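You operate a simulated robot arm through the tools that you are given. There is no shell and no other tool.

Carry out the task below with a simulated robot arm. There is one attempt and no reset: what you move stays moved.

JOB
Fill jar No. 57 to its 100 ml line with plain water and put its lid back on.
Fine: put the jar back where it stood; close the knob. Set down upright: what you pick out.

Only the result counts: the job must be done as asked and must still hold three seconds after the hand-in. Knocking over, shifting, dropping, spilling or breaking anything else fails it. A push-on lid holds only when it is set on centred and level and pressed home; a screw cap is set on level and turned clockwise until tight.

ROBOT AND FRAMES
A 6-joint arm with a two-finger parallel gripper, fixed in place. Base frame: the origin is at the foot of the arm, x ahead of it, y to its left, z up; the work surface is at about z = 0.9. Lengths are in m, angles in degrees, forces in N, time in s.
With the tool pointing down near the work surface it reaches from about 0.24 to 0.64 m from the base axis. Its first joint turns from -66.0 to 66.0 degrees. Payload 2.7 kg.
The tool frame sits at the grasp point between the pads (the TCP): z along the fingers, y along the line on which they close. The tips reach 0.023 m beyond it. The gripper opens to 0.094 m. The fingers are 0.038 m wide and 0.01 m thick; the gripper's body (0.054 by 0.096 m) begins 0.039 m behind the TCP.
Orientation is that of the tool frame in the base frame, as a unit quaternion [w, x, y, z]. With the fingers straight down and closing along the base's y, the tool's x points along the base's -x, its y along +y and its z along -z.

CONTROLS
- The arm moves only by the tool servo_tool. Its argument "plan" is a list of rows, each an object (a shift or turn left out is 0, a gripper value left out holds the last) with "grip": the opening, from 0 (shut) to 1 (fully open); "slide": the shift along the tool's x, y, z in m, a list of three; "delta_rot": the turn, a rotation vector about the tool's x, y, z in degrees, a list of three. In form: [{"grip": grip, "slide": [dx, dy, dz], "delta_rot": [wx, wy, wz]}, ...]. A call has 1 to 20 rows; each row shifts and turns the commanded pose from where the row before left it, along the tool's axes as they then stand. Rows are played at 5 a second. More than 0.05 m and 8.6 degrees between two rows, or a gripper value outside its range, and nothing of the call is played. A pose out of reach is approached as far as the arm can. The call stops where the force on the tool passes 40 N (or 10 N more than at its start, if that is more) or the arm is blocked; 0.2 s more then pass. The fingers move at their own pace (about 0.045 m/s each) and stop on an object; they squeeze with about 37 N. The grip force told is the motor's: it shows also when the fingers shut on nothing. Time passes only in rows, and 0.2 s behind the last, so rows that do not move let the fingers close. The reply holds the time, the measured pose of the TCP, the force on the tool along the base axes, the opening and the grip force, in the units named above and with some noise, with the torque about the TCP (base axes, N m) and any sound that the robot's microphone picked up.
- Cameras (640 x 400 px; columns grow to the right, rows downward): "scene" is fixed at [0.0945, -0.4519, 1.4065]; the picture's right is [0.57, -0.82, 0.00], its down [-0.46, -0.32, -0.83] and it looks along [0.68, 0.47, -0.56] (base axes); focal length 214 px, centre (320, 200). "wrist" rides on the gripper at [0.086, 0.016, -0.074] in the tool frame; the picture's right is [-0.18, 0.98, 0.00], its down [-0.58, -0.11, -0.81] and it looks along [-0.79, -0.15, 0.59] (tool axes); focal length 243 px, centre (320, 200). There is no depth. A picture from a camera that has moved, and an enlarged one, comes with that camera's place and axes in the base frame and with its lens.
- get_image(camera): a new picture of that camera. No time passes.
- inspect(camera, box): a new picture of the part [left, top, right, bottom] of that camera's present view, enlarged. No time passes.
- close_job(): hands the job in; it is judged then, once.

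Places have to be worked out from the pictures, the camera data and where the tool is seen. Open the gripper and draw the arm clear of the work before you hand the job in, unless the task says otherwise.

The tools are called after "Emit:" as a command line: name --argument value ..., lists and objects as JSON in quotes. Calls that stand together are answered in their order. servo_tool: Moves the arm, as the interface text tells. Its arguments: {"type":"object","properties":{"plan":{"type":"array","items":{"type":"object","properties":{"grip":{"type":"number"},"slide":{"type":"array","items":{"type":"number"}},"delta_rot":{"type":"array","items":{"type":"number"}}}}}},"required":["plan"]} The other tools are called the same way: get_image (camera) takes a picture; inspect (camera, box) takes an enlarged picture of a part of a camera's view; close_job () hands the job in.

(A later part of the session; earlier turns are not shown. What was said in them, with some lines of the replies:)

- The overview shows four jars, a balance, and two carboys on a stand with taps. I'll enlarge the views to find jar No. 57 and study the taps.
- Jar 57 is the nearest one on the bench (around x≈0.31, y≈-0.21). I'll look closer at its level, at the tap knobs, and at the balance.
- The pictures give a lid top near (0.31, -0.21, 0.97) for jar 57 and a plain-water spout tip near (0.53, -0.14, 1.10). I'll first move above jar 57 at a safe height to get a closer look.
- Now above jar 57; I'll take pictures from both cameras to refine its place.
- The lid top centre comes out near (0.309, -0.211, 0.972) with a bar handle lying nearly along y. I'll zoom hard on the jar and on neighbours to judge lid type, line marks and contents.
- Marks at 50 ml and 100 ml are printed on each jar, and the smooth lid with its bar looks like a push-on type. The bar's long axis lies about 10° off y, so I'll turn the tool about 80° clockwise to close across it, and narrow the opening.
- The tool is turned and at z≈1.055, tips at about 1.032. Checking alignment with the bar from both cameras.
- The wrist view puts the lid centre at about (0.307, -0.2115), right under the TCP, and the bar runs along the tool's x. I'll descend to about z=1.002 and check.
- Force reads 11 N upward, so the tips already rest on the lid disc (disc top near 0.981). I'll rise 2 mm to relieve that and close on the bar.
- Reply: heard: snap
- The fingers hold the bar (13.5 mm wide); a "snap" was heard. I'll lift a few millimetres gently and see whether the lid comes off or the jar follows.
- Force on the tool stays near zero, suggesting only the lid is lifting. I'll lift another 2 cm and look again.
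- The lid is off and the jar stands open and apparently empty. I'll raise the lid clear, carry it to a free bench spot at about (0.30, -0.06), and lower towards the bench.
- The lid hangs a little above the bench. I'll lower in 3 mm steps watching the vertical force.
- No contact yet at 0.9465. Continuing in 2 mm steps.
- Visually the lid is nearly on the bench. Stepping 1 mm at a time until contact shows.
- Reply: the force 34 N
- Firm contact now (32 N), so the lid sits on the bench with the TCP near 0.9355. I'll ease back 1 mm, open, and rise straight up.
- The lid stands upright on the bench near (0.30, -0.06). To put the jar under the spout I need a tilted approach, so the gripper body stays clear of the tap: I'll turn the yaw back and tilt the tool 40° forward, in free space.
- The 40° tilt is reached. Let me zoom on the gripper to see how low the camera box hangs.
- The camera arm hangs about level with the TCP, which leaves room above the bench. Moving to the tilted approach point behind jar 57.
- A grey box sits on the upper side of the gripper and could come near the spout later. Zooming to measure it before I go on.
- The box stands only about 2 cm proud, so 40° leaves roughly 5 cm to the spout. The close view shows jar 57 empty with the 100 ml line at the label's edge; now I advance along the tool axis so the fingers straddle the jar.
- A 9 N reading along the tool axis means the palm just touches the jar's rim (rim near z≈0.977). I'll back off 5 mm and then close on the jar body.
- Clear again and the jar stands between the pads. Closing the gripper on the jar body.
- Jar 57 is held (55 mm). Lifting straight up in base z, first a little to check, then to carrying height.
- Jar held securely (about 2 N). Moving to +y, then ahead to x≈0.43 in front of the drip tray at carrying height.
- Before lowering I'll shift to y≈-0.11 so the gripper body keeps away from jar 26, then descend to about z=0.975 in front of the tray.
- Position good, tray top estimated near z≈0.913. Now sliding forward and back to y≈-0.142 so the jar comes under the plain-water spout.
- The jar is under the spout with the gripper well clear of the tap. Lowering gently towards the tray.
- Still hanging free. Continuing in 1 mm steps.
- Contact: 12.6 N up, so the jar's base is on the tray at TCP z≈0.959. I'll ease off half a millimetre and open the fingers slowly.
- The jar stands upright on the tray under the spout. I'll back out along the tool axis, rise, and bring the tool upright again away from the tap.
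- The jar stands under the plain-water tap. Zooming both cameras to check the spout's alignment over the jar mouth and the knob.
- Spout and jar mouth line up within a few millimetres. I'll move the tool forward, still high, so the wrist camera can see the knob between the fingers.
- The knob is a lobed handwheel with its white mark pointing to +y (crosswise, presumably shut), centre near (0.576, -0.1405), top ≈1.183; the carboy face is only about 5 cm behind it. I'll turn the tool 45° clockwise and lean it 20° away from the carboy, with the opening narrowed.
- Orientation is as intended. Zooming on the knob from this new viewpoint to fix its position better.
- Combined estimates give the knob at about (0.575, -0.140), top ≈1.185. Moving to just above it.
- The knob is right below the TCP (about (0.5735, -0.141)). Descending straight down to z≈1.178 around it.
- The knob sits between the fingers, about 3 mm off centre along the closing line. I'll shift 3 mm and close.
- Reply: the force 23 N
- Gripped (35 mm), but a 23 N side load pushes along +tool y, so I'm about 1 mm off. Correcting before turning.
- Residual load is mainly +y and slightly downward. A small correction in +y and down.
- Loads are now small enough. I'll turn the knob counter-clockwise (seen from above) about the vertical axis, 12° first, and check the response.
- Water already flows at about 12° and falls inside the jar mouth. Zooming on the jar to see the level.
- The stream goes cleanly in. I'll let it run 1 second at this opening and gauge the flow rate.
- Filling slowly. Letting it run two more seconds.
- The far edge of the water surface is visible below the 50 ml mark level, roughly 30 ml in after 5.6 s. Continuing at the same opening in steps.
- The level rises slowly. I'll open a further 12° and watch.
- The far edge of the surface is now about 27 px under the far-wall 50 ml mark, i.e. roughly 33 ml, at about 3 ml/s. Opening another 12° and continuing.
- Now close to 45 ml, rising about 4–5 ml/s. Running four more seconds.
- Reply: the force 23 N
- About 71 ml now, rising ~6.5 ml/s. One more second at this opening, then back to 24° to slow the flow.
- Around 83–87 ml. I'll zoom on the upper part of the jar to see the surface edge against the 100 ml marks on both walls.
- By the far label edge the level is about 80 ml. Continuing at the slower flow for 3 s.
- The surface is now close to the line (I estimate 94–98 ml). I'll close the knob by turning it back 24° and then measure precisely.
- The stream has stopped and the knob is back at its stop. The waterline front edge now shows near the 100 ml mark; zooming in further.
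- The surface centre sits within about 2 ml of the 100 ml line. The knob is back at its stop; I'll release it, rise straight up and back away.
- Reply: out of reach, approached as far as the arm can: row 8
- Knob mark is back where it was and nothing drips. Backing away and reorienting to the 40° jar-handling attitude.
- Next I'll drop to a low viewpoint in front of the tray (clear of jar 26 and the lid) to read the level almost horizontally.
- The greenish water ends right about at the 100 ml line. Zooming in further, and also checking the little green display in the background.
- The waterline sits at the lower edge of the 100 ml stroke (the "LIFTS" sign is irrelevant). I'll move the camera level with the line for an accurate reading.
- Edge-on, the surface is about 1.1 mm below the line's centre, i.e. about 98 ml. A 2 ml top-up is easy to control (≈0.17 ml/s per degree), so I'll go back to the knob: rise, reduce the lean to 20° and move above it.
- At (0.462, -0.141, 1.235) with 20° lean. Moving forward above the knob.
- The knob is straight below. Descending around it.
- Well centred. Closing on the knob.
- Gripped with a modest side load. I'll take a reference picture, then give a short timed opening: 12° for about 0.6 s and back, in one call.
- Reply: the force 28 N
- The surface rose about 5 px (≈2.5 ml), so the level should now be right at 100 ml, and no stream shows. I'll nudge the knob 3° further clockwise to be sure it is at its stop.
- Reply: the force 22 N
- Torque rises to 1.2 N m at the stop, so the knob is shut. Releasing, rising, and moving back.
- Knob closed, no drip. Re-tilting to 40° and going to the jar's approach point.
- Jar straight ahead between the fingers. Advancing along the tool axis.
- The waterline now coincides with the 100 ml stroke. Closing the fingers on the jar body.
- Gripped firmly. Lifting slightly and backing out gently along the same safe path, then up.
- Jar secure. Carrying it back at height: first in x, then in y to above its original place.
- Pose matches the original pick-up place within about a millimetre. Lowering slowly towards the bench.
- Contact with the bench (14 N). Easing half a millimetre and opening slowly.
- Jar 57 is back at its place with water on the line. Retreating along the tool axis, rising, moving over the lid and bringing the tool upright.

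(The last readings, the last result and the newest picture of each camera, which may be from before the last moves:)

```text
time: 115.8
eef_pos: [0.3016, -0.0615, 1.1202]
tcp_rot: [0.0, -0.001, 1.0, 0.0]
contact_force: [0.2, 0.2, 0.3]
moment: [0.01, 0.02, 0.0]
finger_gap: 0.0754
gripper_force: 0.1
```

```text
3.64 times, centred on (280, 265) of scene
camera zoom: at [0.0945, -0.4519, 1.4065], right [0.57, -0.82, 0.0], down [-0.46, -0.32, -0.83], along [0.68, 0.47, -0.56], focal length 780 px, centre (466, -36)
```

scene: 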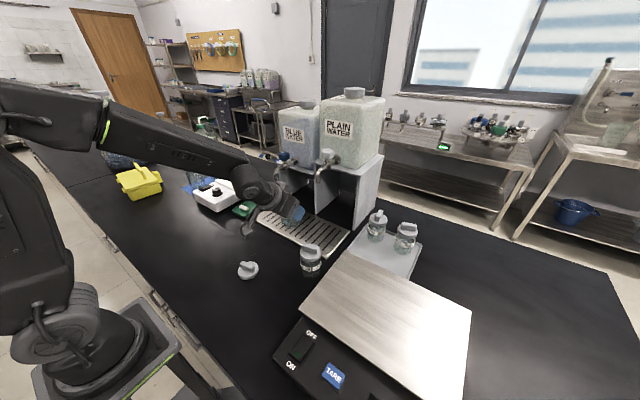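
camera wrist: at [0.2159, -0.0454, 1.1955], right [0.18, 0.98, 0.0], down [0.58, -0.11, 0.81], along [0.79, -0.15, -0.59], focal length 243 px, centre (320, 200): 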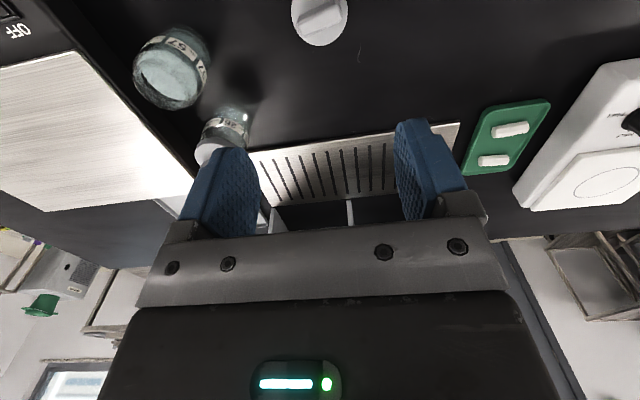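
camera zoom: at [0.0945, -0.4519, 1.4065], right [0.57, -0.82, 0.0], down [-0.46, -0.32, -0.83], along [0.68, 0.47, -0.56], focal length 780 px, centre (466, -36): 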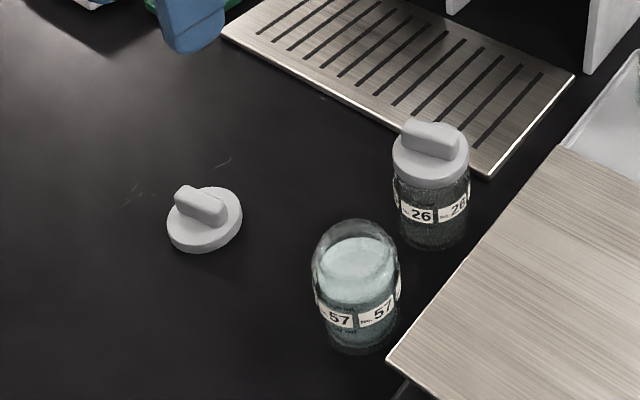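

The jar stands where it was (label offsets match within ~2 mm). Now I turn the tool 80° clockwise for the lid's bar and check alignment.

Emit:
servo_tool --plan '[{"grip": 0.5, "delta_rot": [0, 0, 8]}, {"delta_rot": [0, 0, 8]}, {"delta_rot": [0, 0, 8]}, {"delta_rot": [0, 0, 8]}, {"delta_rot": [0, 0, 8]}, {"delta_rot": [0, 0, 8]}, {"delta_rot": [0, 0, 8]}, {"delta_rot": [0, 0, 8]}, {"delta_rot": [0, 0, 8]}, {"delta_rot": [0, 0, 8]}, {"slide": [0, 0, 0.03]}, {"slide": [0, 0, 0.03]}, {"slide": [0, 0, 0.02]}, {"slide": [0, 0, 0]}]'

Emit:
get_image --camera "wrist"

Emit:
inspect --camera "wrist" --box '[240, 0, 400, 110]'

```text
time: 118.8
eef_pos: [0.3022, -0.0624, 1.041]
tcp_rot: [0.0, 0.642, 0.766, 0.0]
contact_force: [-0.1, -0.8, 0.5]
moment: [0.02, 0.02, 0.0]
finger_gap: 0.0471
gripper_force: 0.1
```

```text
taken
camera wrist: at [0.3036, 0.0247, 1.1153], right [1.0, -0.01, 0.0], down [-0.01, -0.59, 0.81], along [-0.01, -0.81, -0.59], focal length 243 px, centre (320, 200)
```

wrist: 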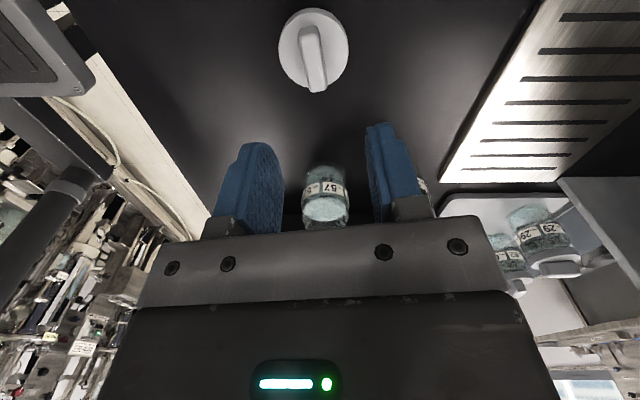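

```text
3.64 times, centred on (320, 55) of wrist
camera zoom: at [0.3036, 0.0247, 1.1153], right [1.0, -0.01, 0.0], down [-0.01, -0.59, 0.81], along [-0.01, -0.81, -0.59], focal length 882 px, centre (320, 727)
```

zoom: 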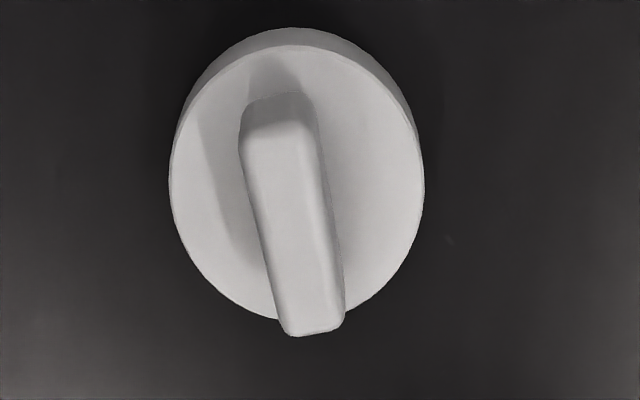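

Using the camera-derived poses, the lid centre is at about (0.298, -0.060) and the jar at (0.306, -0.2125). I'll centre over the lid and descend part way for a closer check.

Emit:
servo_tool --plan '[{"grip": 0.5, "slide": [0.0039, -0.0043, 0]}, {"slide": [0, 0, 0.03]}, {"slide": [0, 0, 0.03]}, {"slide": [0, 0, 0.02]}, {"slide": [0, 0, 0]}]'

Emit:
inspect --camera "wrist" --box '[220, 40, 420, 210]'

```text
time: 120.0
eef_pos: [0.2966, -0.0577, 0.9596]
tcp_rot: [0.001, 0.643, 0.766, 0.001]
contact_force: [0.3, 0.1, 1.1]
moment: [0.0, 0.0, 0.01]
finger_gap: 0.047
gripper_force: 0.0
```

```text
2.35 times, centred on (320, 125) of wrist
camera zoom: at [0.2986, 0.0301, 1.035], right [1.0, -0.01, 0.0], down [-0.01, -0.59, 0.81], along [-0.01, -0.81, -0.59], focal length 571 px, centre (320, 376)
```

zoom: 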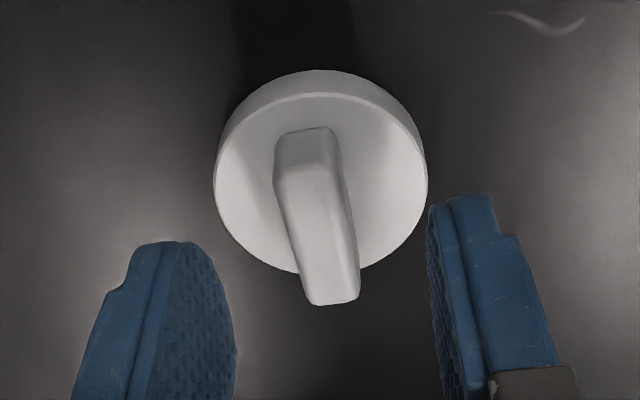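

Nearly centred. Descending to just above gripping height to compare with the picture taken before the first grip.

Emit:
servo_tool --plan '[{"grip": 0.5, "slide": [0, 0, 0.012]}, {"slide": [0, 0, 0.01]}, {"slide": [0, 0, 0]}]'

Emit:
inspect --camera "wrist" --box '[220, 60, 420, 230]'

```text
time: 120.8
eef_pos: [0.2976, -0.0584, 0.9385]
tcp_rot: [0.0, 0.642, 0.766, 0.0]
contact_force: [-0.1, -0.2, -0.3]
moment: [0.01, -0.02, 0.03]
finger_gap: 0.0468
gripper_force: 0.2
```

```text
2.35 times, centred on (320, 145) of wrist
camera zoom: at [0.2989, 0.0297, 1.0137], right [1.0, -0.01, 0.0], down [-0.01, -0.59, 0.81], along [-0.01, -0.81, -0.59], focal length 571 px, centre (320, 329)
```

zoom: 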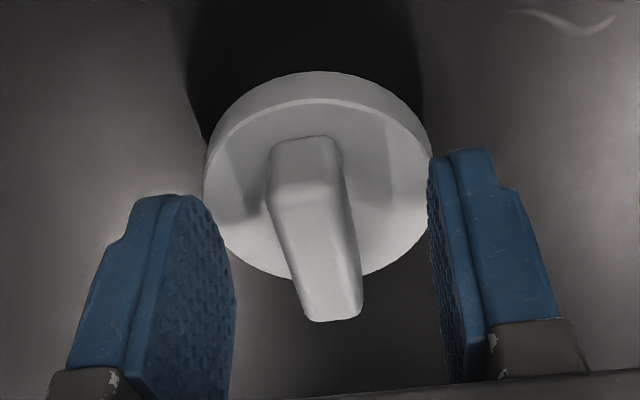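

Comparing with the reference view of the gripped lid, the lid lies about 5 mm further along -y and a few millimetres lower relative to the tool. Adjusting along the bar and lowering slightly.

Emit:
servo_tool --plan '[{"grip": 0.5, "slide": [-0.005, 0, 0]}, {"slide": [0, 0, 0.0025]}, {"slide": [0, 0, 0]}]'

Emit:
inspect --camera "wrist" --box '[220, 60, 420, 230]'

```text
time: 121.6
eef_pos: [0.2981, -0.0618, 0.9368]
tcp_rot: [0.001, 0.643, 0.766, 0.0]
contact_force: [0.8, 0.6, 0.8]
moment: [0.01, -0.01, -0.03]
finger_gap: 0.047
gripper_force: 0.0
```

```text
2.35 times, centred on (320, 145) of wrist
camera zoom: at [0.2997, 0.0253, 1.0112], right [1.0, -0.01, 0.0], down [-0.01, -0.59, 0.81], along [-0.01, -0.81, -0.59], focal length 571 px, centre (320, 329)
```

zoom: 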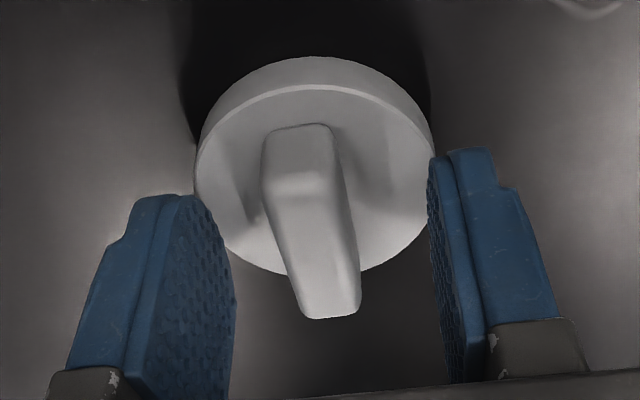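

Much closer to the reference; about 1 mm more along the bar and 3 mm down. Making the last adjustment and closing on the bar.

Emit:
servo_tool --plan '[{"grip": 0.5, "slide": [-0.001, 0, 0.001]}, {"slide": [0, 0, 0.0012]}, {"slide": [0, 0, 0]}]'

Emit:
servo_tool --plan '[{"grip": 0.35}, {"grip": 0.25}, {"grip": 0.1}, {"grip": 0.0}, {"grip": 0.0}, {"grip": 0.0}]'

Emit:
inspect --camera "wrist" --box '[220, 60, 420, 230]'

```text
time: 122.4
eef_pos: [0.2978, -0.0642, 0.9343]
tcp_rot: [0.001, 0.642, 0.766, 0.002]
contact_force: [-0.5, 0.9, 0.8]
moment: [-0.01, 0.02, -0.04]
finger_gap: 0.0469
gripper_force: 0.0
```

```text
time: 123.8
eef_pos: [0.2978, -0.0632, 0.9334]
tcp_rot: [0.001, 0.643, 0.766, 0.001]
contact_force: [-0.3, -0.1, -0.1]
moment: [-0.05, 0.02, 0.03]
finger_gap: 0.0137
gripper_force: 36.8
```

```text
2.35 times, centred on (320, 145) of wrist
camera zoom: at [0.2991, 0.0242, 1.0093], right [1.0, -0.01, 0.0], down [-0.01, -0.59, 0.81], along [-0.01, -0.81, -0.59], focal length 571 px, centre (320, 329)
```

zoom: 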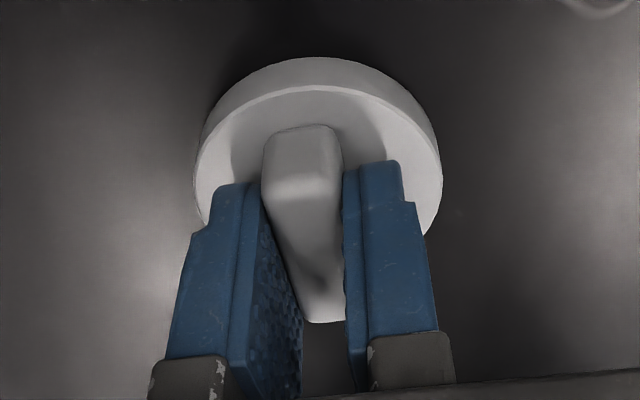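

The bar is gripped nearly as at first. Lifting the lid and carrying it over the jar at about (0.306, -0.2135), staying well above.

Emit:
servo_tool --plan '[{"grip": 0.0, "slide": [0, 0, -0.02]}, {"slide": [0, 0, -0.04]}, {"slide": [0, 0, -0.04]}, {"slide": [0, 0, -0.02]}, {"slide": [-0.0299, -0.00364, 0]}, {"slide": [-0.0299, -0.00364, 0]}, {"slide": [-0.0299, -0.00364, 0]}, {"slide": [-0.0299, -0.00364, 0]}, {"slide": [-0.0297, -0.00364, 0]}, {"slide": [0, 0, 0]}]'

Emit:
inspect --camera "wrist" --box '[220, 0, 420, 170]'

Emit:
inspect --camera "scene" --box '[255, 225, 345, 315]'

```text
time: 126.0
eef_pos: [0.3072, -0.2164, 1.0529]
tcp_rot: [0.001, 0.643, 0.766, 0.001]
contact_force: [-0.3, -0.3, 0.7]
moment: [0.04, -0.02, -0.02]
finger_gap: 0.0136
gripper_force: 36.7
```

```text
2.35 times, centred on (320, 85) of wrist
camera zoom: at [0.3081, -0.1284, 1.1281], right [1.0, -0.01, 0.0], down [-0.01, -0.59, 0.81], along [-0.01, -0.81, -0.59], focal length 571 px, centre (320, 471)
```

zoom: 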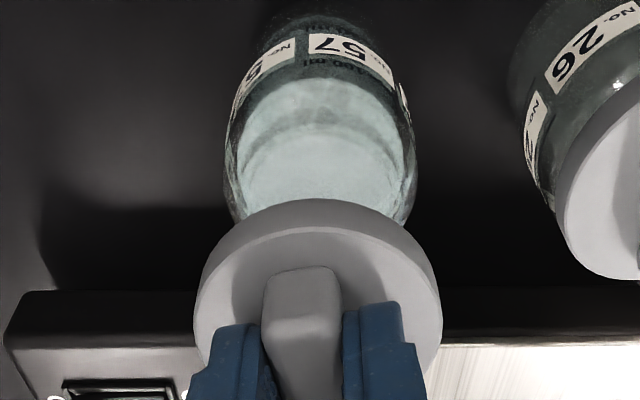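

```text
4.44 times, centred on (300, 270) of scene
camera zoom: at [0.0945, -0.4519, 1.4065], right [0.57, -0.82, 0.0], down [-0.46, -0.32, -0.83], along [0.68, 0.47, -0.56], focal length 953 px, centre (409, -111)
```

zoom: 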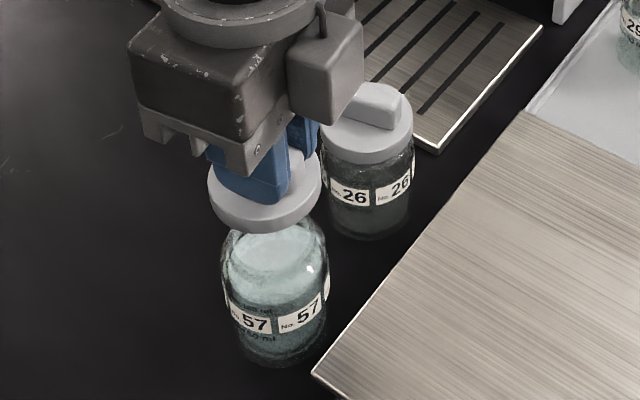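

Making a small correction and lowering to the same height as the reference picture taken right after the lid first came off, so I can compare directly.

Emit:
servo_tool --plan '[{"grip": 0.0, "slide": [0.0026, -0.0007, 0.008]}, {"slide": [0, 0, 0.0082]}, {"slide": [0, 0, 0]}, {"slide": [0, 0, 0]}]'

Emit:
inspect --camera "wrist" --box '[220, 0, 420, 170]'

Emit:
inspect --camera "scene" --box '[255, 225, 345, 315]'

```text
time: 127.0
eef_pos: [0.3055, -0.2133, 1.0368]
tcp_rot: [0.0, 0.642, 0.766, 0.0]
contact_force: [0.1, -0.3, 0.2]
moment: [-0.03, 0.01, 0.0]
finger_gap: 0.0136
gripper_force: 37.6
```

```text
2.35 times, centred on (320, 85) of wrist
camera zoom: at [0.3071, -0.1248, 1.1116], right [1.0, -0.01, 0.0], down [-0.01, -0.59, 0.81], along [-0.01, -0.81, -0.59], focal length 571 px, centre (320, 471)
```

zoom: 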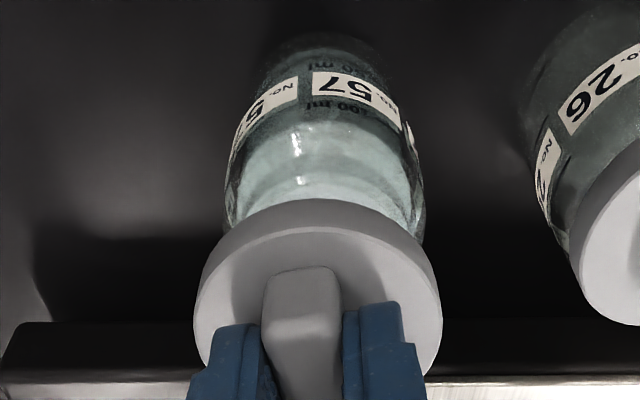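

```text
4.44 times, centred on (300, 270) of scene
camera zoom: at [0.0945, -0.4519, 1.4065], right [0.57, -0.82, 0.0], down [-0.46, -0.32, -0.83], along [0.68, 0.47, -0.56], focal length 953 px, centre (409, -111)
```

zoom: 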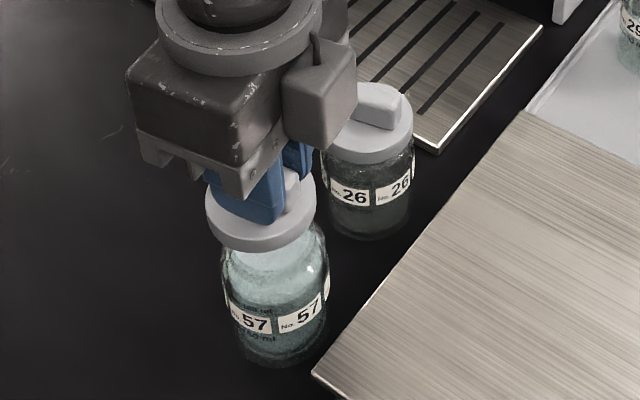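

Compared with the reference, the jar sits about 2 mm further +x and 1.5 mm further -y, and the lid about 1 mm off in the grip. Correcting by (+2.1, -2.1) mm and comparing again.

Emit:
servo_tool --plan '[{"grip": 0.0, "slide": [-0.0024, 0.0017, 0]}, {"slide": [0, 0, 0]}, {"slide": [0, 0, 0]}]'

Emit:
inspect --camera "wrist" --box '[220, 0, 420, 170]'

Emit:
inspect --camera "scene" --box '[255, 225, 345, 315]'

```text
time: 127.8
eef_pos: [0.3081, -0.2142, 1.0359]
tcp_rot: [0.001, 0.643, 0.766, 0.001]
contact_force: [-0.2, 1.0, -0.3]
moment: [0.0, 0.02, 0.04]
finger_gap: 0.0137
gripper_force: 36.9
```

```text
2.35 times, centred on (320, 85) of wrist
camera zoom: at [0.3093, -0.127, 1.112], right [1.0, -0.01, 0.0], down [-0.01, -0.59, 0.81], along [-0.01, -0.81, -0.59], focal length 571 px, centre (320, 471)
```

zoom: 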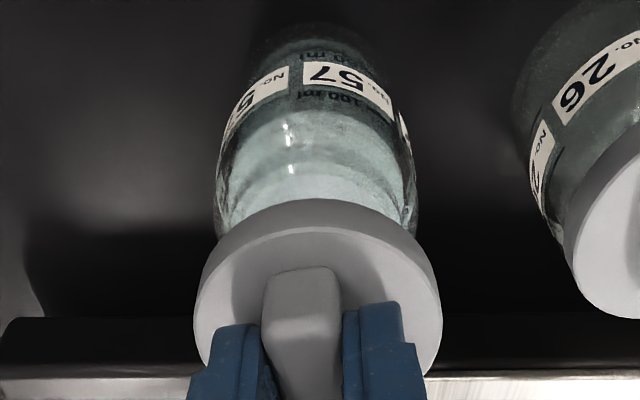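

```text
4.44 times, centred on (300, 270) of scene
camera zoom: at [0.0945, -0.4519, 1.4065], right [0.57, -0.82, 0.0], down [-0.46, -0.32, -0.83], along [0.68, 0.47, -0.56], focal length 953 px, centre (409, -111)
```

zoom: 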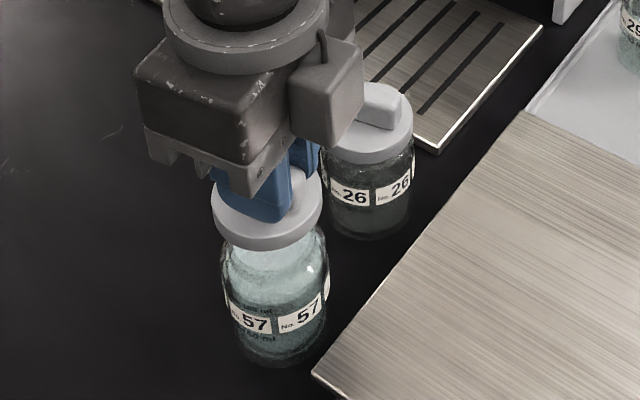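

Lid and jar now line up as in the reference, within about half a millimetre. A final 0.6 mm trim, then lowering to just above the rim.

Emit:
servo_tool --plan '[{"grip": 0.0, "slide": [0, -0.0006, 0.008]}, {"slide": [0, 0, 0.008]}, {"slide": [0, 0, 0.004]}, {"slide": [0, 0, 0]}]'

Emit:
inspect --camera "wrist" --box '[220, 0, 420, 170]'

Emit:
inspect --camera "scene" --box '[265, 245, 325, 305]'

```text
time: 128.8
eef_pos: [0.306, -0.2147, 1.0161]
tcp_rot: [0.001, 0.642, 0.766, 0.002]
contact_force: [0.2, -0.1, -0.5]
moment: [0.01, -0.02, -0.01]
finger_gap: 0.0137
gripper_force: 37.0
```

```text
2.35 times, centred on (320, 85) of wrist
camera zoom: at [0.3085, -0.1267, 1.0918], right [1.0, -0.01, 0.0], down [-0.01, -0.59, 0.81], along [-0.01, -0.81, -0.59], focal length 571 px, centre (320, 471)
```

zoom: 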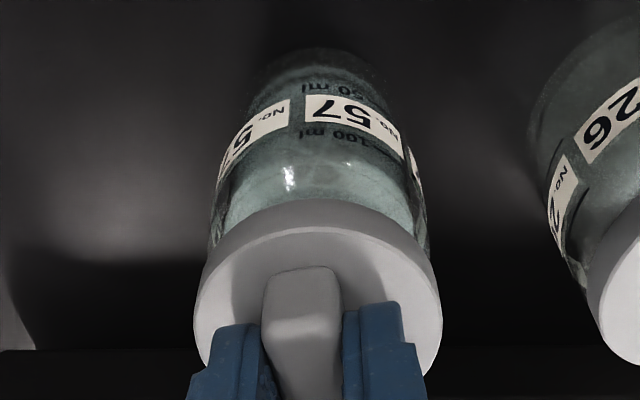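

```text
6.67 times, centred on (295, 275) of scene
camera zoom: at [0.0945, -0.4519, 1.4065], right [0.57, -0.82, 0.0], down [-0.46, -0.32, -0.83], along [0.68, 0.47, -0.56], focal length 1430 px, centre (487, -300)
```

zoom: 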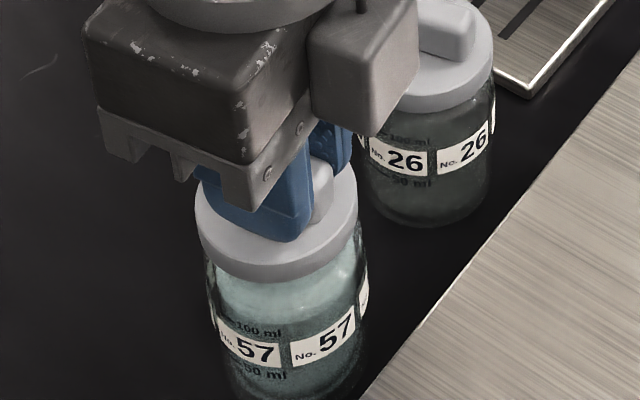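

Jar and lid overlay almost exactly as in the reference at this height. Shifting 0.6 mm and lowering in small steps while watching force.

Emit:
servo_tool --plan '[{"grip": 0.0, "slide": [-0.0006, 0, 0.002]}, {"slide": [0, 0, 0.002]}, {"slide": [0, 0, 0]}]'

```text
time: 129.6
eef_pos: [0.3071, -0.2136, 1.0134]
tcp_rot: [0.0, 0.643, 0.766, 0.0]
contact_force: [-0.4, 0.9, -0.9]
moment: [-0.03, -0.03, 0.01]
finger_gap: 0.0136
gripper_force: 37.3
```

Emit:
servo_tool --plan '[{"grip": 0.0, "slide": [0, 0, 0.0015]}, {"slide": [0, 0, 0.0015]}, {"slide": [0, 0, 0]}]'

```text
time: 130.4
eef_pos: [0.3065, -0.2131, 1.0098]
tcp_rot: [0.001, 0.642, 0.766, -0.001]
contact_force: [-0.5, -0.1, 0.1]
moment: [-0.02, -0.04, 0.03]
finger_gap: 0.0136
gripper_force: 37.2
```

Emit:
servo_tool --plan '[{"grip": 0.0, "slide": [0, 0, 0.001]}, {"slide": [0, 0, 0.001]}, {"slide": [0, 0, 0]}]'

Emit:
inspect --camera "scene" --box '[265, 245, 325, 305]'

Emit:
inspect --camera "wrist" --box '[220, 0, 420, 170]'

```text
time: 131.2
eef_pos: [0.3081, -0.2129, 1.0077]
tcp_rot: [0.0, 0.643, 0.766, 0.001]
contact_force: [0.3, -0.4, 0.3]
moment: [-0.02, 0.02, 0.01]
finger_gap: 0.0138
gripper_force: 37.3
```

```text
6.67 times, centred on (295, 275) of scene
camera zoom: at [0.0945, -0.4519, 1.4065], right [0.57, -0.82, 0.0], down [-0.46, -0.32, -0.83], along [0.68, 0.47, -0.56], focal length 1430 px, centre (487, -300)
```

zoom: 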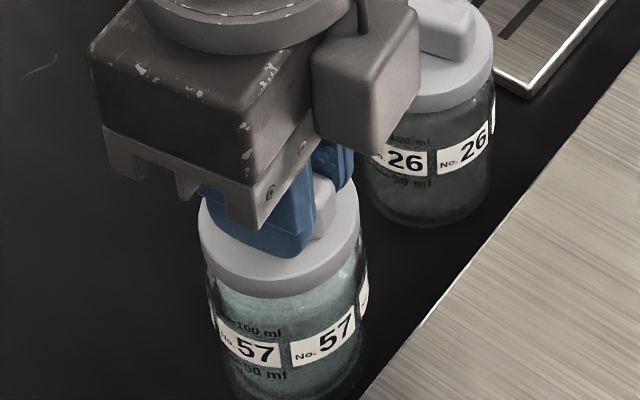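

```text
2.35 times, centred on (320, 85) of wrist
camera zoom: at [0.3088, -0.1268, 1.0831], right [1.0, -0.01, 0.0], down [-0.01, -0.59, 0.81], along [-0.01, -0.81, -0.59], focal length 571 px, centre (320, 471)
```

zoom: 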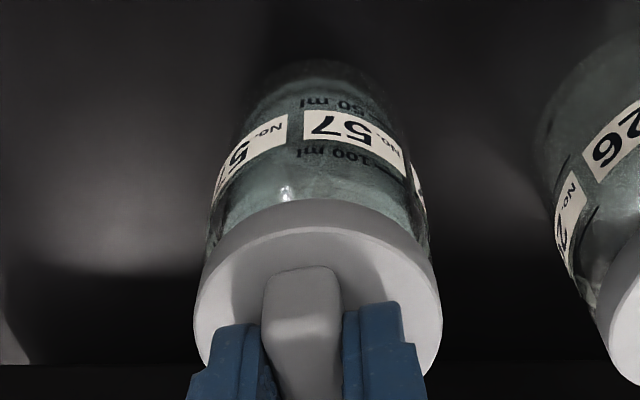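

Still no contact at z≈1.008. Continuing down in 1 mm steps.

Emit:
servo_tool --plan '[{"grip": 0.0, "slide": [0, 0, 0.001]}, {"slide": [0, 0, 0]}]'

```text
time: 131.8
eef_pos: [0.3064, -0.214, 1.0075]
tcp_rot: [0.0, 0.643, 0.766, 0.001]
contact_force: [-0.6, 0.6, 0.1]
moment: [0.02, 0.03, 0.02]
finger_gap: 0.0138
gripper_force: 37.1
```

Emit:
servo_tool --plan '[{"grip": 0.0, "slide": [0, 0, 0.001]}, {"slide": [0, 0, 0]}]'

```text
time: 132.4
eef_pos: [0.3067, -0.2137, 1.0068]
tcp_rot: [0.0, 0.642, 0.766, 0.001]
contact_force: [0.3, -0.7, 1.0]
moment: [-0.04, -0.03, -0.06]
finger_gap: 0.0137
gripper_force: 36.5
```

Emit:
servo_tool --plan '[{"grip": 0.0, "slide": [0, 0, 0.001]}, {"slide": [0, 0, 0]}]'

```text
time: 133.0
eef_pos: [0.3066, -0.2141, 1.0051]
tcp_rot: [0.0, 0.643, 0.766, 0.0]
contact_force: [-0.1, -0.5, 0.0]
moment: [-0.03, -0.02, -0.02]
finger_gap: 0.0137
gripper_force: 36.7
```

Emit:
servo_tool --plan '[{"grip": 0.0, "slide": [0, 0, 0.001]}, {"slide": [0, 0, 0]}]'

Emit:
inspect --camera "scene" --box '[265, 245, 325, 305]'

```text
time: 133.6
eef_pos: [0.3074, -0.2148, 1.0052]
tcp_rot: [0.001, 0.643, 0.766, 0.001]
contact_force: [-3.1, 0.4, 13.6]
moment: [0.06, 0.12, -0.01]
finger_gap: 0.0139
gripper_force: 37.3
```

```text
6.67 times, centred on (295, 275) of scene
camera zoom: at [0.0943, -0.4518, 1.4065], right [0.57, -0.82, 0.0], down [-0.46, -0.32, -0.83], along [0.68, 0.47, -0.56], focal length 1430 px, centre (487, -300)
```

zoom: 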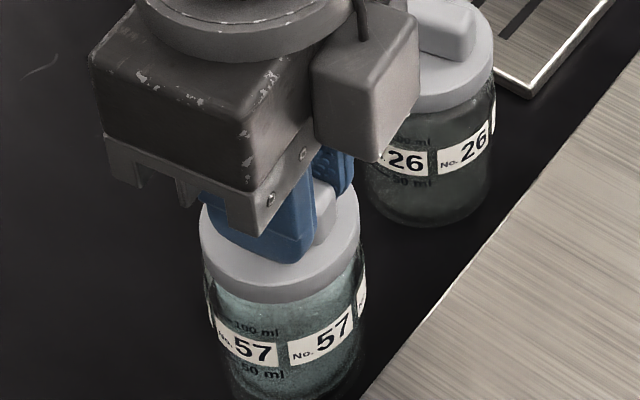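

Contact: 13.6 N at z≈1.005. Pressing on in half-millimetre steps to push the lid home, listening for the snap.

Emit:
servo_tool --plan '[{"grip": 0.0, "slide": [0, 0, 0.0005]}, {"slide": [0, 0, 0.0005]}, {"slide": [0, 0, 0]}]'

```text
time: 134.4
eef_pos: [0.308, -0.2134, 1.0042]
tcp_rot: [0.003, 0.643, 0.766, 0.002]
contact_force: [-2.5, 1.2, 34.8]
moment: [0.3, 0.2, 0.01]
finger_gap: 0.0135
gripper_force: 37.3
```

35 N and no snap yet. Pressing another half millimetre.

Emit:
servo_tool --plan '[{"grip": 0.0, "slide": [0, 0, 0.0005]}, {"slide": [0, 0, 0]}]'

Emit:
inspect --camera "wrist" --box '[220, 0, 420, 170]'

Emit:
inspect --camera "scene" --box '[272, 262, 308, 308]'

```text
time: 135.0
eef_pos: [0.3077, -0.2151, 1.005]
tcp_rot: [0.003, 0.643, 0.766, 0.001]
contact_force: [-3.0, 3.9, 37.1]
moment: [0.36, 0.14, 0.03]
finger_gap: 0.014
gripper_force: 37.0
```

```text
2.35 times, centred on (320, 85) of wrist
camera zoom: at [0.3085, -0.1265, 1.0792], right [1.0, -0.01, 0.01], down [-0.01, -0.59, 0.81], along [-0.01, -0.81, -0.59], focal length 571 px, centre (320, 471)
```

zoom: 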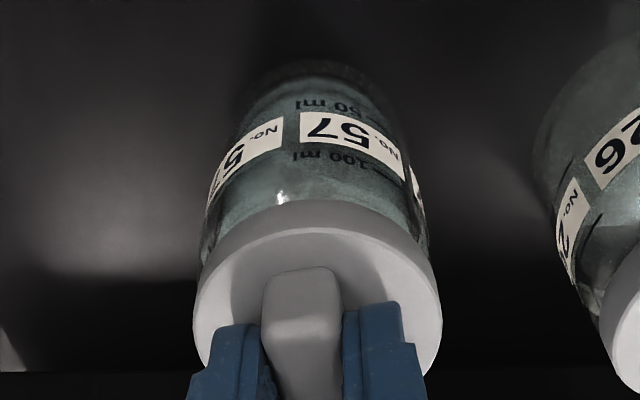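

```text
8.70 times, centred on (290, 285) of scene
camera zoom: at [0.0941, -0.4515, 1.4066], right [0.57, -0.82, 0.0], down [-0.46, -0.32, -0.83], along [0.68, 0.47, -0.56], focal length 1865 px, centre (581, -539)
```

zoom: 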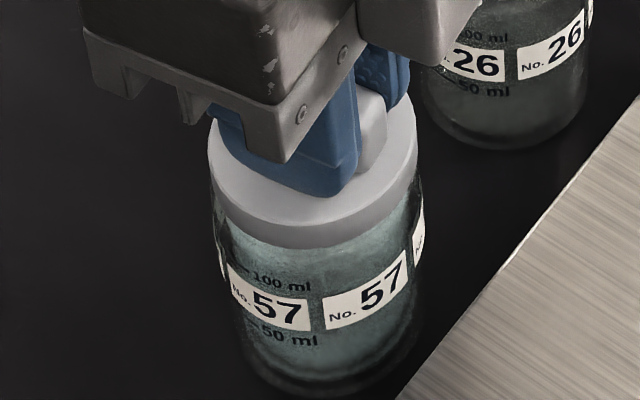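

37 N and still no snap, yet the lid looks fully down. Let me compare its seat with jar 26's lid before doing anything else.

Emit:
inspect --camera "scene" --box '[265, 235, 335, 310]'

Emit:
inspect --camera "wrist" --box '[260, 20, 400, 120]'

```text
5.33 times, centred on (300, 272) of scene
camera zoom: at [0.0941, -0.4515, 1.4066], right [0.57, -0.82, 0.0], down [-0.46, -0.32, -0.83], along [0.68, 0.47, -0.56], focal length 1144 px, centre (427, -187)
```

zoom: 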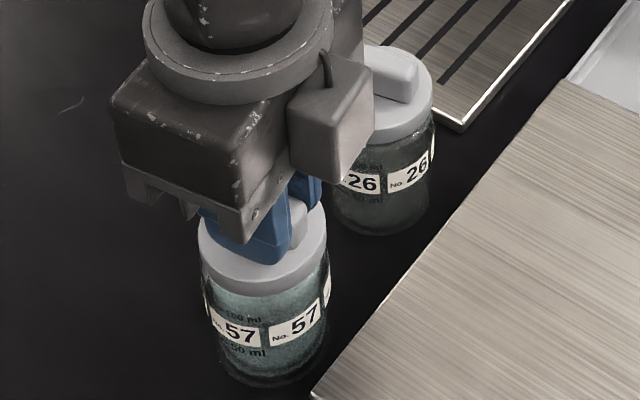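

```text
4.00 times, centred on (330, 70) of wrist
camera zoom: at [0.3085, -0.1265, 1.0792], right [1.0, -0.01, 0.01], down [-0.01, -0.59, 0.81], along [-0.01, -0.81, -0.59], focal length 970 px, centre (280, 720)
```

zoom: 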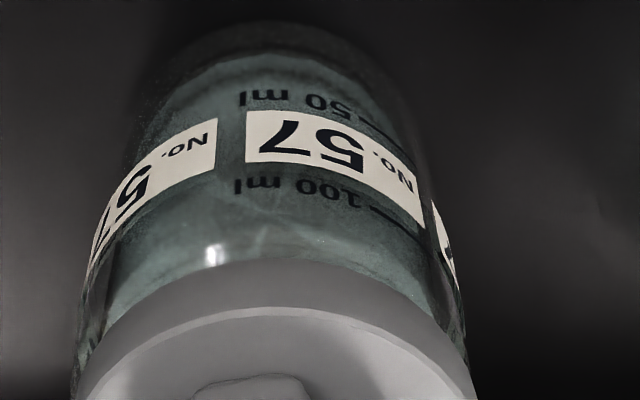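

The lid's height over the 100 ml mark matches its original seated position. I'll relieve the pressure and lift a hair to test whether it holds.

Emit:
servo_tool --plan '[{"grip": 0.0, "slide": [0, 0, -0.001]}, {"slide": [0, 0, -0.001]}, {"slide": [0, 0, 0]}]'

```text
time: 135.8
eef_pos: [0.307, -0.215, 1.0048]
tcp_rot: [0.001, 0.642, 0.767, 0.0]
contact_force: [3.4, -3.3, 12.8]
moment: [-0.15, -0.06, 0.02]
finger_gap: 0.0138
gripper_force: 36.7
```

Emit:
servo_tool --plan '[{"grip": 0.0, "slide": [0, 0, -0.0008]}, {"slide": [0, 0, 0]}]'

```text
time: 136.4
eef_pos: [0.3068, -0.2136, 1.0051]
tcp_rot: [0.0, 0.643, 0.766, 0.001]
contact_force: [2.0, -0.3, 2.8]
moment: [-0.03, -0.07, 0.03]
finger_gap: 0.0137
gripper_force: 37.1
```

Emit:
servo_tool --plan '[{"grip": 0.0, "slide": [0, 0, -0.0008]}, {"slide": [0, 0, 0]}]'

```text
time: 137.0
eef_pos: [0.3064, -0.2134, 1.0067]
tcp_rot: [-0.002, 0.643, 0.766, 0.002]
contact_force: [0.5, -0.4, 0.0]
moment: [0.01, 0.0, -0.02]
finger_gap: 0.0136
gripper_force: 36.3
```

Emit:
servo_tool --plan '[{"grip": 0.0, "slide": [0, 0, -0.0015]}, {"slide": [0, 0, 0]}]'

Emit:
inspect --camera "wrist" --box '[260, 20, 400, 120]'

```text
time: 137.6
eef_pos: [0.3057, -0.2134, 1.0071]
tcp_rot: [0.0, 0.643, 0.766, 0.001]
contact_force: [0.4, 0.4, -0.1]
moment: [-0.02, -0.03, 0.0]
finger_gap: 0.0141
gripper_force: 37.3
```

```text
4.00 times, centred on (330, 70) of wrist
camera zoom: at [0.3078, -0.1266, 1.083], right [1.0, -0.01, 0.0], down [-0.01, -0.59, 0.81], along [-0.01, -0.81, -0.59], focal length 970 px, centre (280, 720)
```

zoom: 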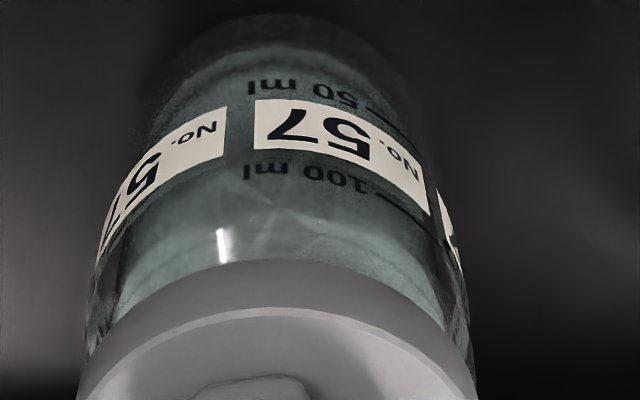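

The lid comes up freely, so it has not latched: something (centring or force) was lacking. Let me measure concentricity more precisely, with jar 26's seated lid as a reference.

Emit:
inspect --camera "scene" --box '[275, 262, 305, 302]'

Emit:
inspect --camera "scene" --box '[296, 235, 326, 275]'

```text
10.00 times, centred on (290, 282) of scene
camera zoom: at [0.0945, -0.4519, 1.4065], right [0.57, -0.82, 0.0], down [-0.46, -0.32, -0.83], along [0.68, 0.47, -0.56], focal length 2145 px, centre (620, -620)
```

zoom: 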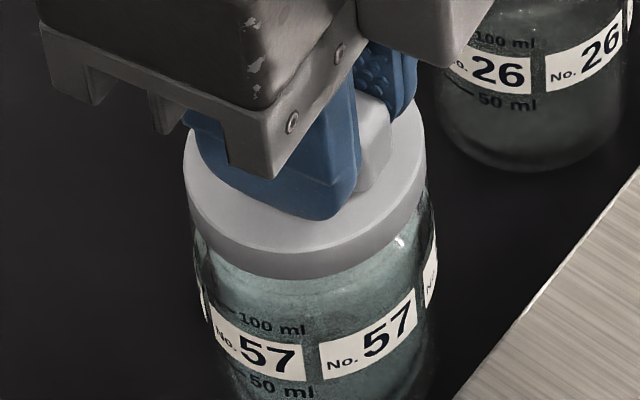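

```text
10.00 times, centred on (311, 255) of scene
camera zoom: at [0.0945, -0.4519, 1.4065], right [0.57, -0.82, 0.0], down [-0.46, -0.32, -0.83], along [0.68, 0.47, -0.56], focal length 2145 px, centre (410, -350)
```

zoom: 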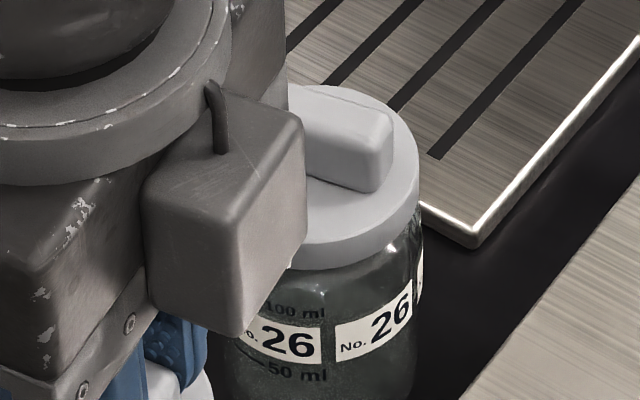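

Centring is good to about half a millimetre in both views, so I'll set the lid down freely, open the fingers a little, and press with both fingertips flat on the lid disc, which lets the lid level itself.

Emit:
servo_tool --plan '[{"grip": 0.0, "slide": [0, 0, 0.0015]}, {"slide": [0, 0, 0.0012]}, {"slide": [0, 0, 0]}]'

```text
time: 138.4
eef_pos: [0.3061, -0.2142, 1.006]
tcp_rot: [0.0, 0.643, 0.766, 0.001]
contact_force: [-0.5, 0.9, 2.1]
moment: [0.01, 0.0, 0.0]
finger_gap: 0.0136
gripper_force: 36.7
```

Light contact (2 N). Opening the fingers to about 30 mm so that they stay over the disc.

Emit:
servo_tool --plan '[{"grip": 0.2}, {"grip": 0.3}, {"grip": 0.32}, {"grip": 0.32}]'

Emit:
inspect --camera "wrist" --box '[220, 20, 420, 190]'

Emit:
inspect --camera "scene" --box '[272, 262, 308, 308]'

```text
time: 139.4
eef_pos: [0.3084, -0.2148, 1.004]
tcp_rot: [0.001, 0.642, 0.767, 0.001]
contact_force: [0.7, -1.6, 1.7]
moment: [0.0, -0.03, -0.03]
finger_gap: 0.0294
gripper_force: 0.0
heard: snap
```

```text
2.35 times, centred on (320, 105) of wrist
camera zoom: at [0.3081, -0.1269, 1.0798], right [1.0, -0.01, 0.0], down [-0.01, -0.59, 0.81], along [-0.01, -0.81, -0.59], focal length 571 px, centre (320, 424)
```

zoom: 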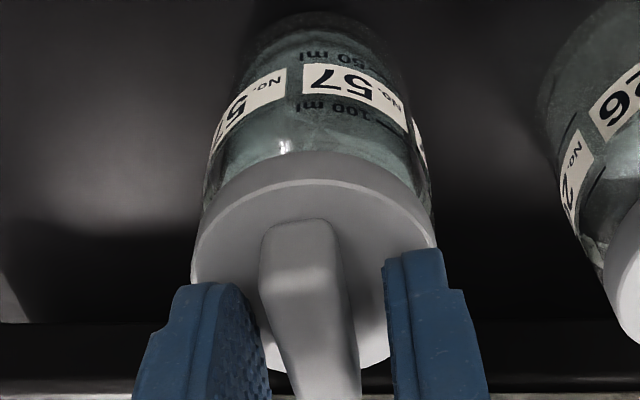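

```text
8.70 times, centred on (290, 285) of scene
camera zoom: at [0.0945, -0.4519, 1.4065], right [0.57, -0.82, 0.0], down [-0.46, -0.32, -0.83], along [0.68, 0.47, -0.56], focal length 1865 px, centre (581, -539)
```

zoom: 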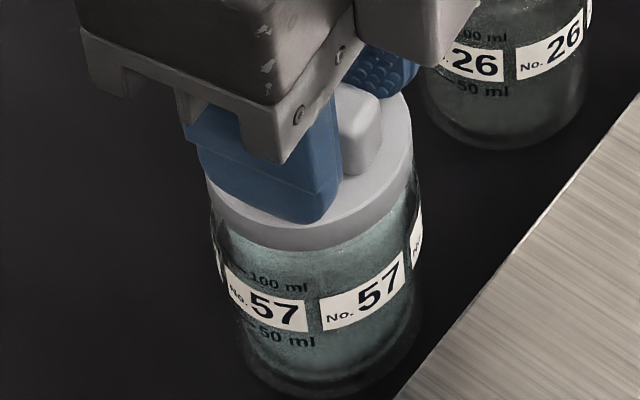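

A "snap" was heard as the fingers let go, just as when I first gripped it, so the lid has latched to the jar. I'll press the disc with both fingertips to make sure it is fully home.

Emit:
servo_tool --plan '[{"grip": 0.32, "slide": [0, 0, 0.001]}, {"slide": [0, 0, 0.0005]}, {"slide": [0, 0, 0]}]'

```text
time: 140.2
eef_pos: [0.308, -0.214, 1.0041]
tcp_rot: [0.001, 0.643, 0.766, 0.001]
contact_force: [-4.9, 1.6, 15.1]
moment: [0.06, 0.12, 0.02]
finger_gap: 0.0295
gripper_force: 0.2
```

Emit:
servo_tool --plan '[{"grip": 0.32, "slide": [0, 0, 0.0005]}, {"slide": [0, 0, 0.0005]}, {"slide": [0, 0, 0]}]'

```text
time: 141.0
eef_pos: [0.3072, -0.2157, 1.004]
tcp_rot: [0.003, 0.643, 0.766, 0.0]
contact_force: [-5.5, 1.4, 31.8]
moment: [0.19, 0.27, 0.01]
finger_gap: 0.0296
gripper_force: 0.1
```

Pressed with 32 N and it doesn't move further. Rising straight up and clear.

Emit:
servo_tool --plan '[{"grip": 0.32, "slide": [0, 0, -0.002]}, {"slide": [0, 0, -0.005]}, {"slide": [0, 0, -0.02]}, {"slide": [0, 0, -0.04]}, {"slide": [0, 0, -0.045]}, {"slide": [0, 0, 0]}]'

Emit:
inspect --camera "scene" --box '[265, 235, 335, 310]'

Emit:
inspect --camera "wrist" --box '[240, 0, 400, 110]'

Emit:
get_image --camera "scene"

```text
time: 142.4
eef_pos: [0.3077, -0.2136, 1.1148]
tcp_rot: [0.0, 0.643, 0.766, 0.0]
contact_force: [0.3, -0.6, 0.0]
moment: [0.01, -0.01, 0.01]
finger_gap: 0.0299
gripper_force: 0.0
```

```text
5.33 times, centred on (300, 272) of scene
camera zoom: at [0.0945, -0.4519, 1.4065], right [0.57, -0.82, 0.0], down [-0.46, -0.32, -0.83], along [0.68, 0.47, -0.56], focal length 1144 px, centre (427, -187)
```

zoom: 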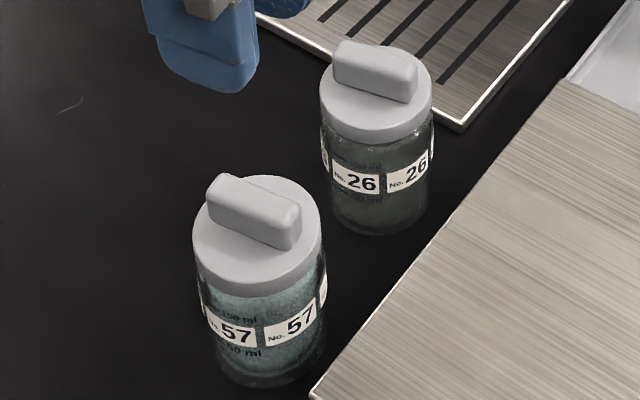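

```text
3.64 times, centred on (320, 55) of wrist
camera zoom: at [0.3092, -0.1267, 1.1903], right [1.0, -0.01, 0.0], down [-0.01, -0.59, 0.81], along [-0.01, -0.81, -0.59], focal length 882 px, centre (320, 727)
```

zoom: 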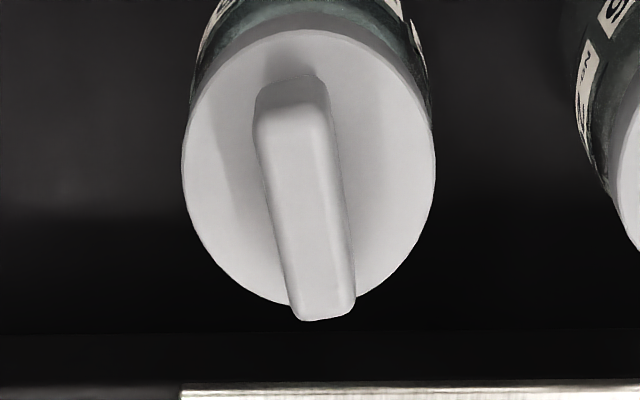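

```text
taken
```

scene: 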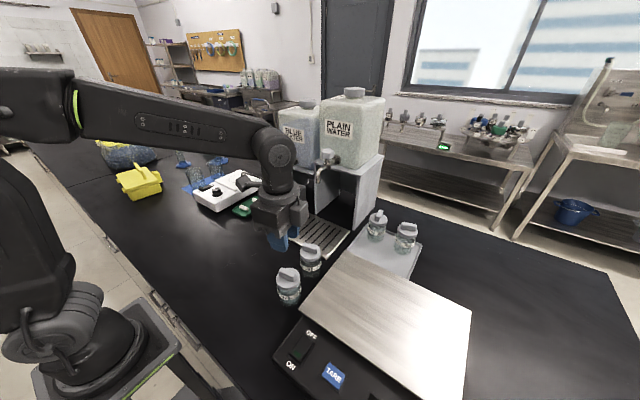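

The lid sits level and concentric, just like at the start, and the jar is at its original spot. Opening the gripper and drawing the arm clear, up and to the side.

Emit:
servo_tool --plan '[{"grip": 1.0, "slide": [0, 0, -0.04]}, {"slide": [0, 0, -0.04]}, {"slide": [0, 0, -0.04]}, {"slide": [0.03, 0, -0.03]}, {"slide": [0.04, 0, 0]}, {"slide": [0.04, 0, 0]}, {"slide": [0, 0, 0]}, {"slide": [0, 0, 0]}]'

Emit:
get_image --camera "scene"

Emit:
inspect --camera "scene" --box '[272, 262, 308, 308]'

Emit:
inspect --camera "scene" --box '[265, 130, 365, 250]'

```text
time: 144.2
eef_pos: [0.2882, -0.1042, 1.2674]
tcp_rot: [0.001, 0.643, 0.766, 0.002]
contact_force: [0.4, 0.2, -0.1]
moment: [0.05, 0.02, 0.0]
finger_gap: 0.0941
gripper_force: 0.1
```

```text
taken
```

scene: 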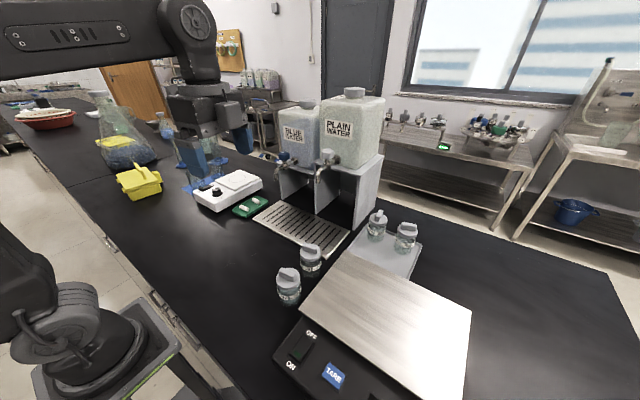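

```text
8.70 times, centred on (290, 285) of scene
camera zoom: at [0.0945, -0.4519, 1.4065], right [0.57, -0.82, 0.0], down [-0.46, -0.32, -0.83], along [0.68, 0.47, -0.56], focal length 1865 px, centre (581, -539)
```

zoom: 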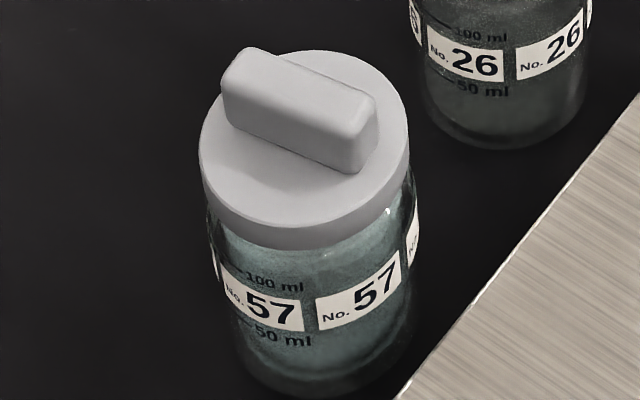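

```text
3.33 times, centred on (315, 190) of scene
camera zoom: at [0.0945, -0.4519, 1.4065], right [0.57, -0.82, 0.0], down [-0.46, -0.32, -0.83], along [0.68, 0.47, -0.56], focal length 715 px, centre (337, 233)
```

zoom: 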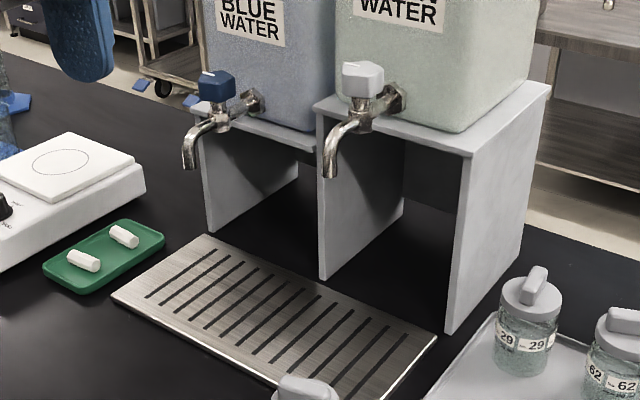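

Jar 57 is back in place, filled to the line, with its lid latched and level. The plain-water knob is shut with its mark crosswise, the tap is dry, the other objects are untouched, and the gripper is open and clear. Handing in.

Emit:
close_job

```text
The job is handed in.
```

Jar No. 57 is filled with plain water to its 100 ml line, has its lid back on, and stands where it started. I handed the job in; no verdict came back with the hand-in.

- **Fill:** I filled it to about 98 ml, read the level edge-on, then topped it up by about 2 ml. In the last close view the waterline met the 100 ml mark. I saw no spill.
- **Lid:** It sits level and centred. A first press at 37 N did not hold: the lid lifted off freely. I set it down again and heard a snap when I let go of it, then pressed it with 32 N and it did not move. I did not pull-test it afterwards, because gripping the bar is what made the lid come loose at the start.
- **Jar position:** It is within about 2 mm of where it stood, upright.
- **Knob:** I turned it back to its closed stop. Its mark points the way it did at the start, and no water shows at the spout.

The pictures show the other jars, the balance and the blue-water tap as they were. The gripper is open and the arm is clear of the work.
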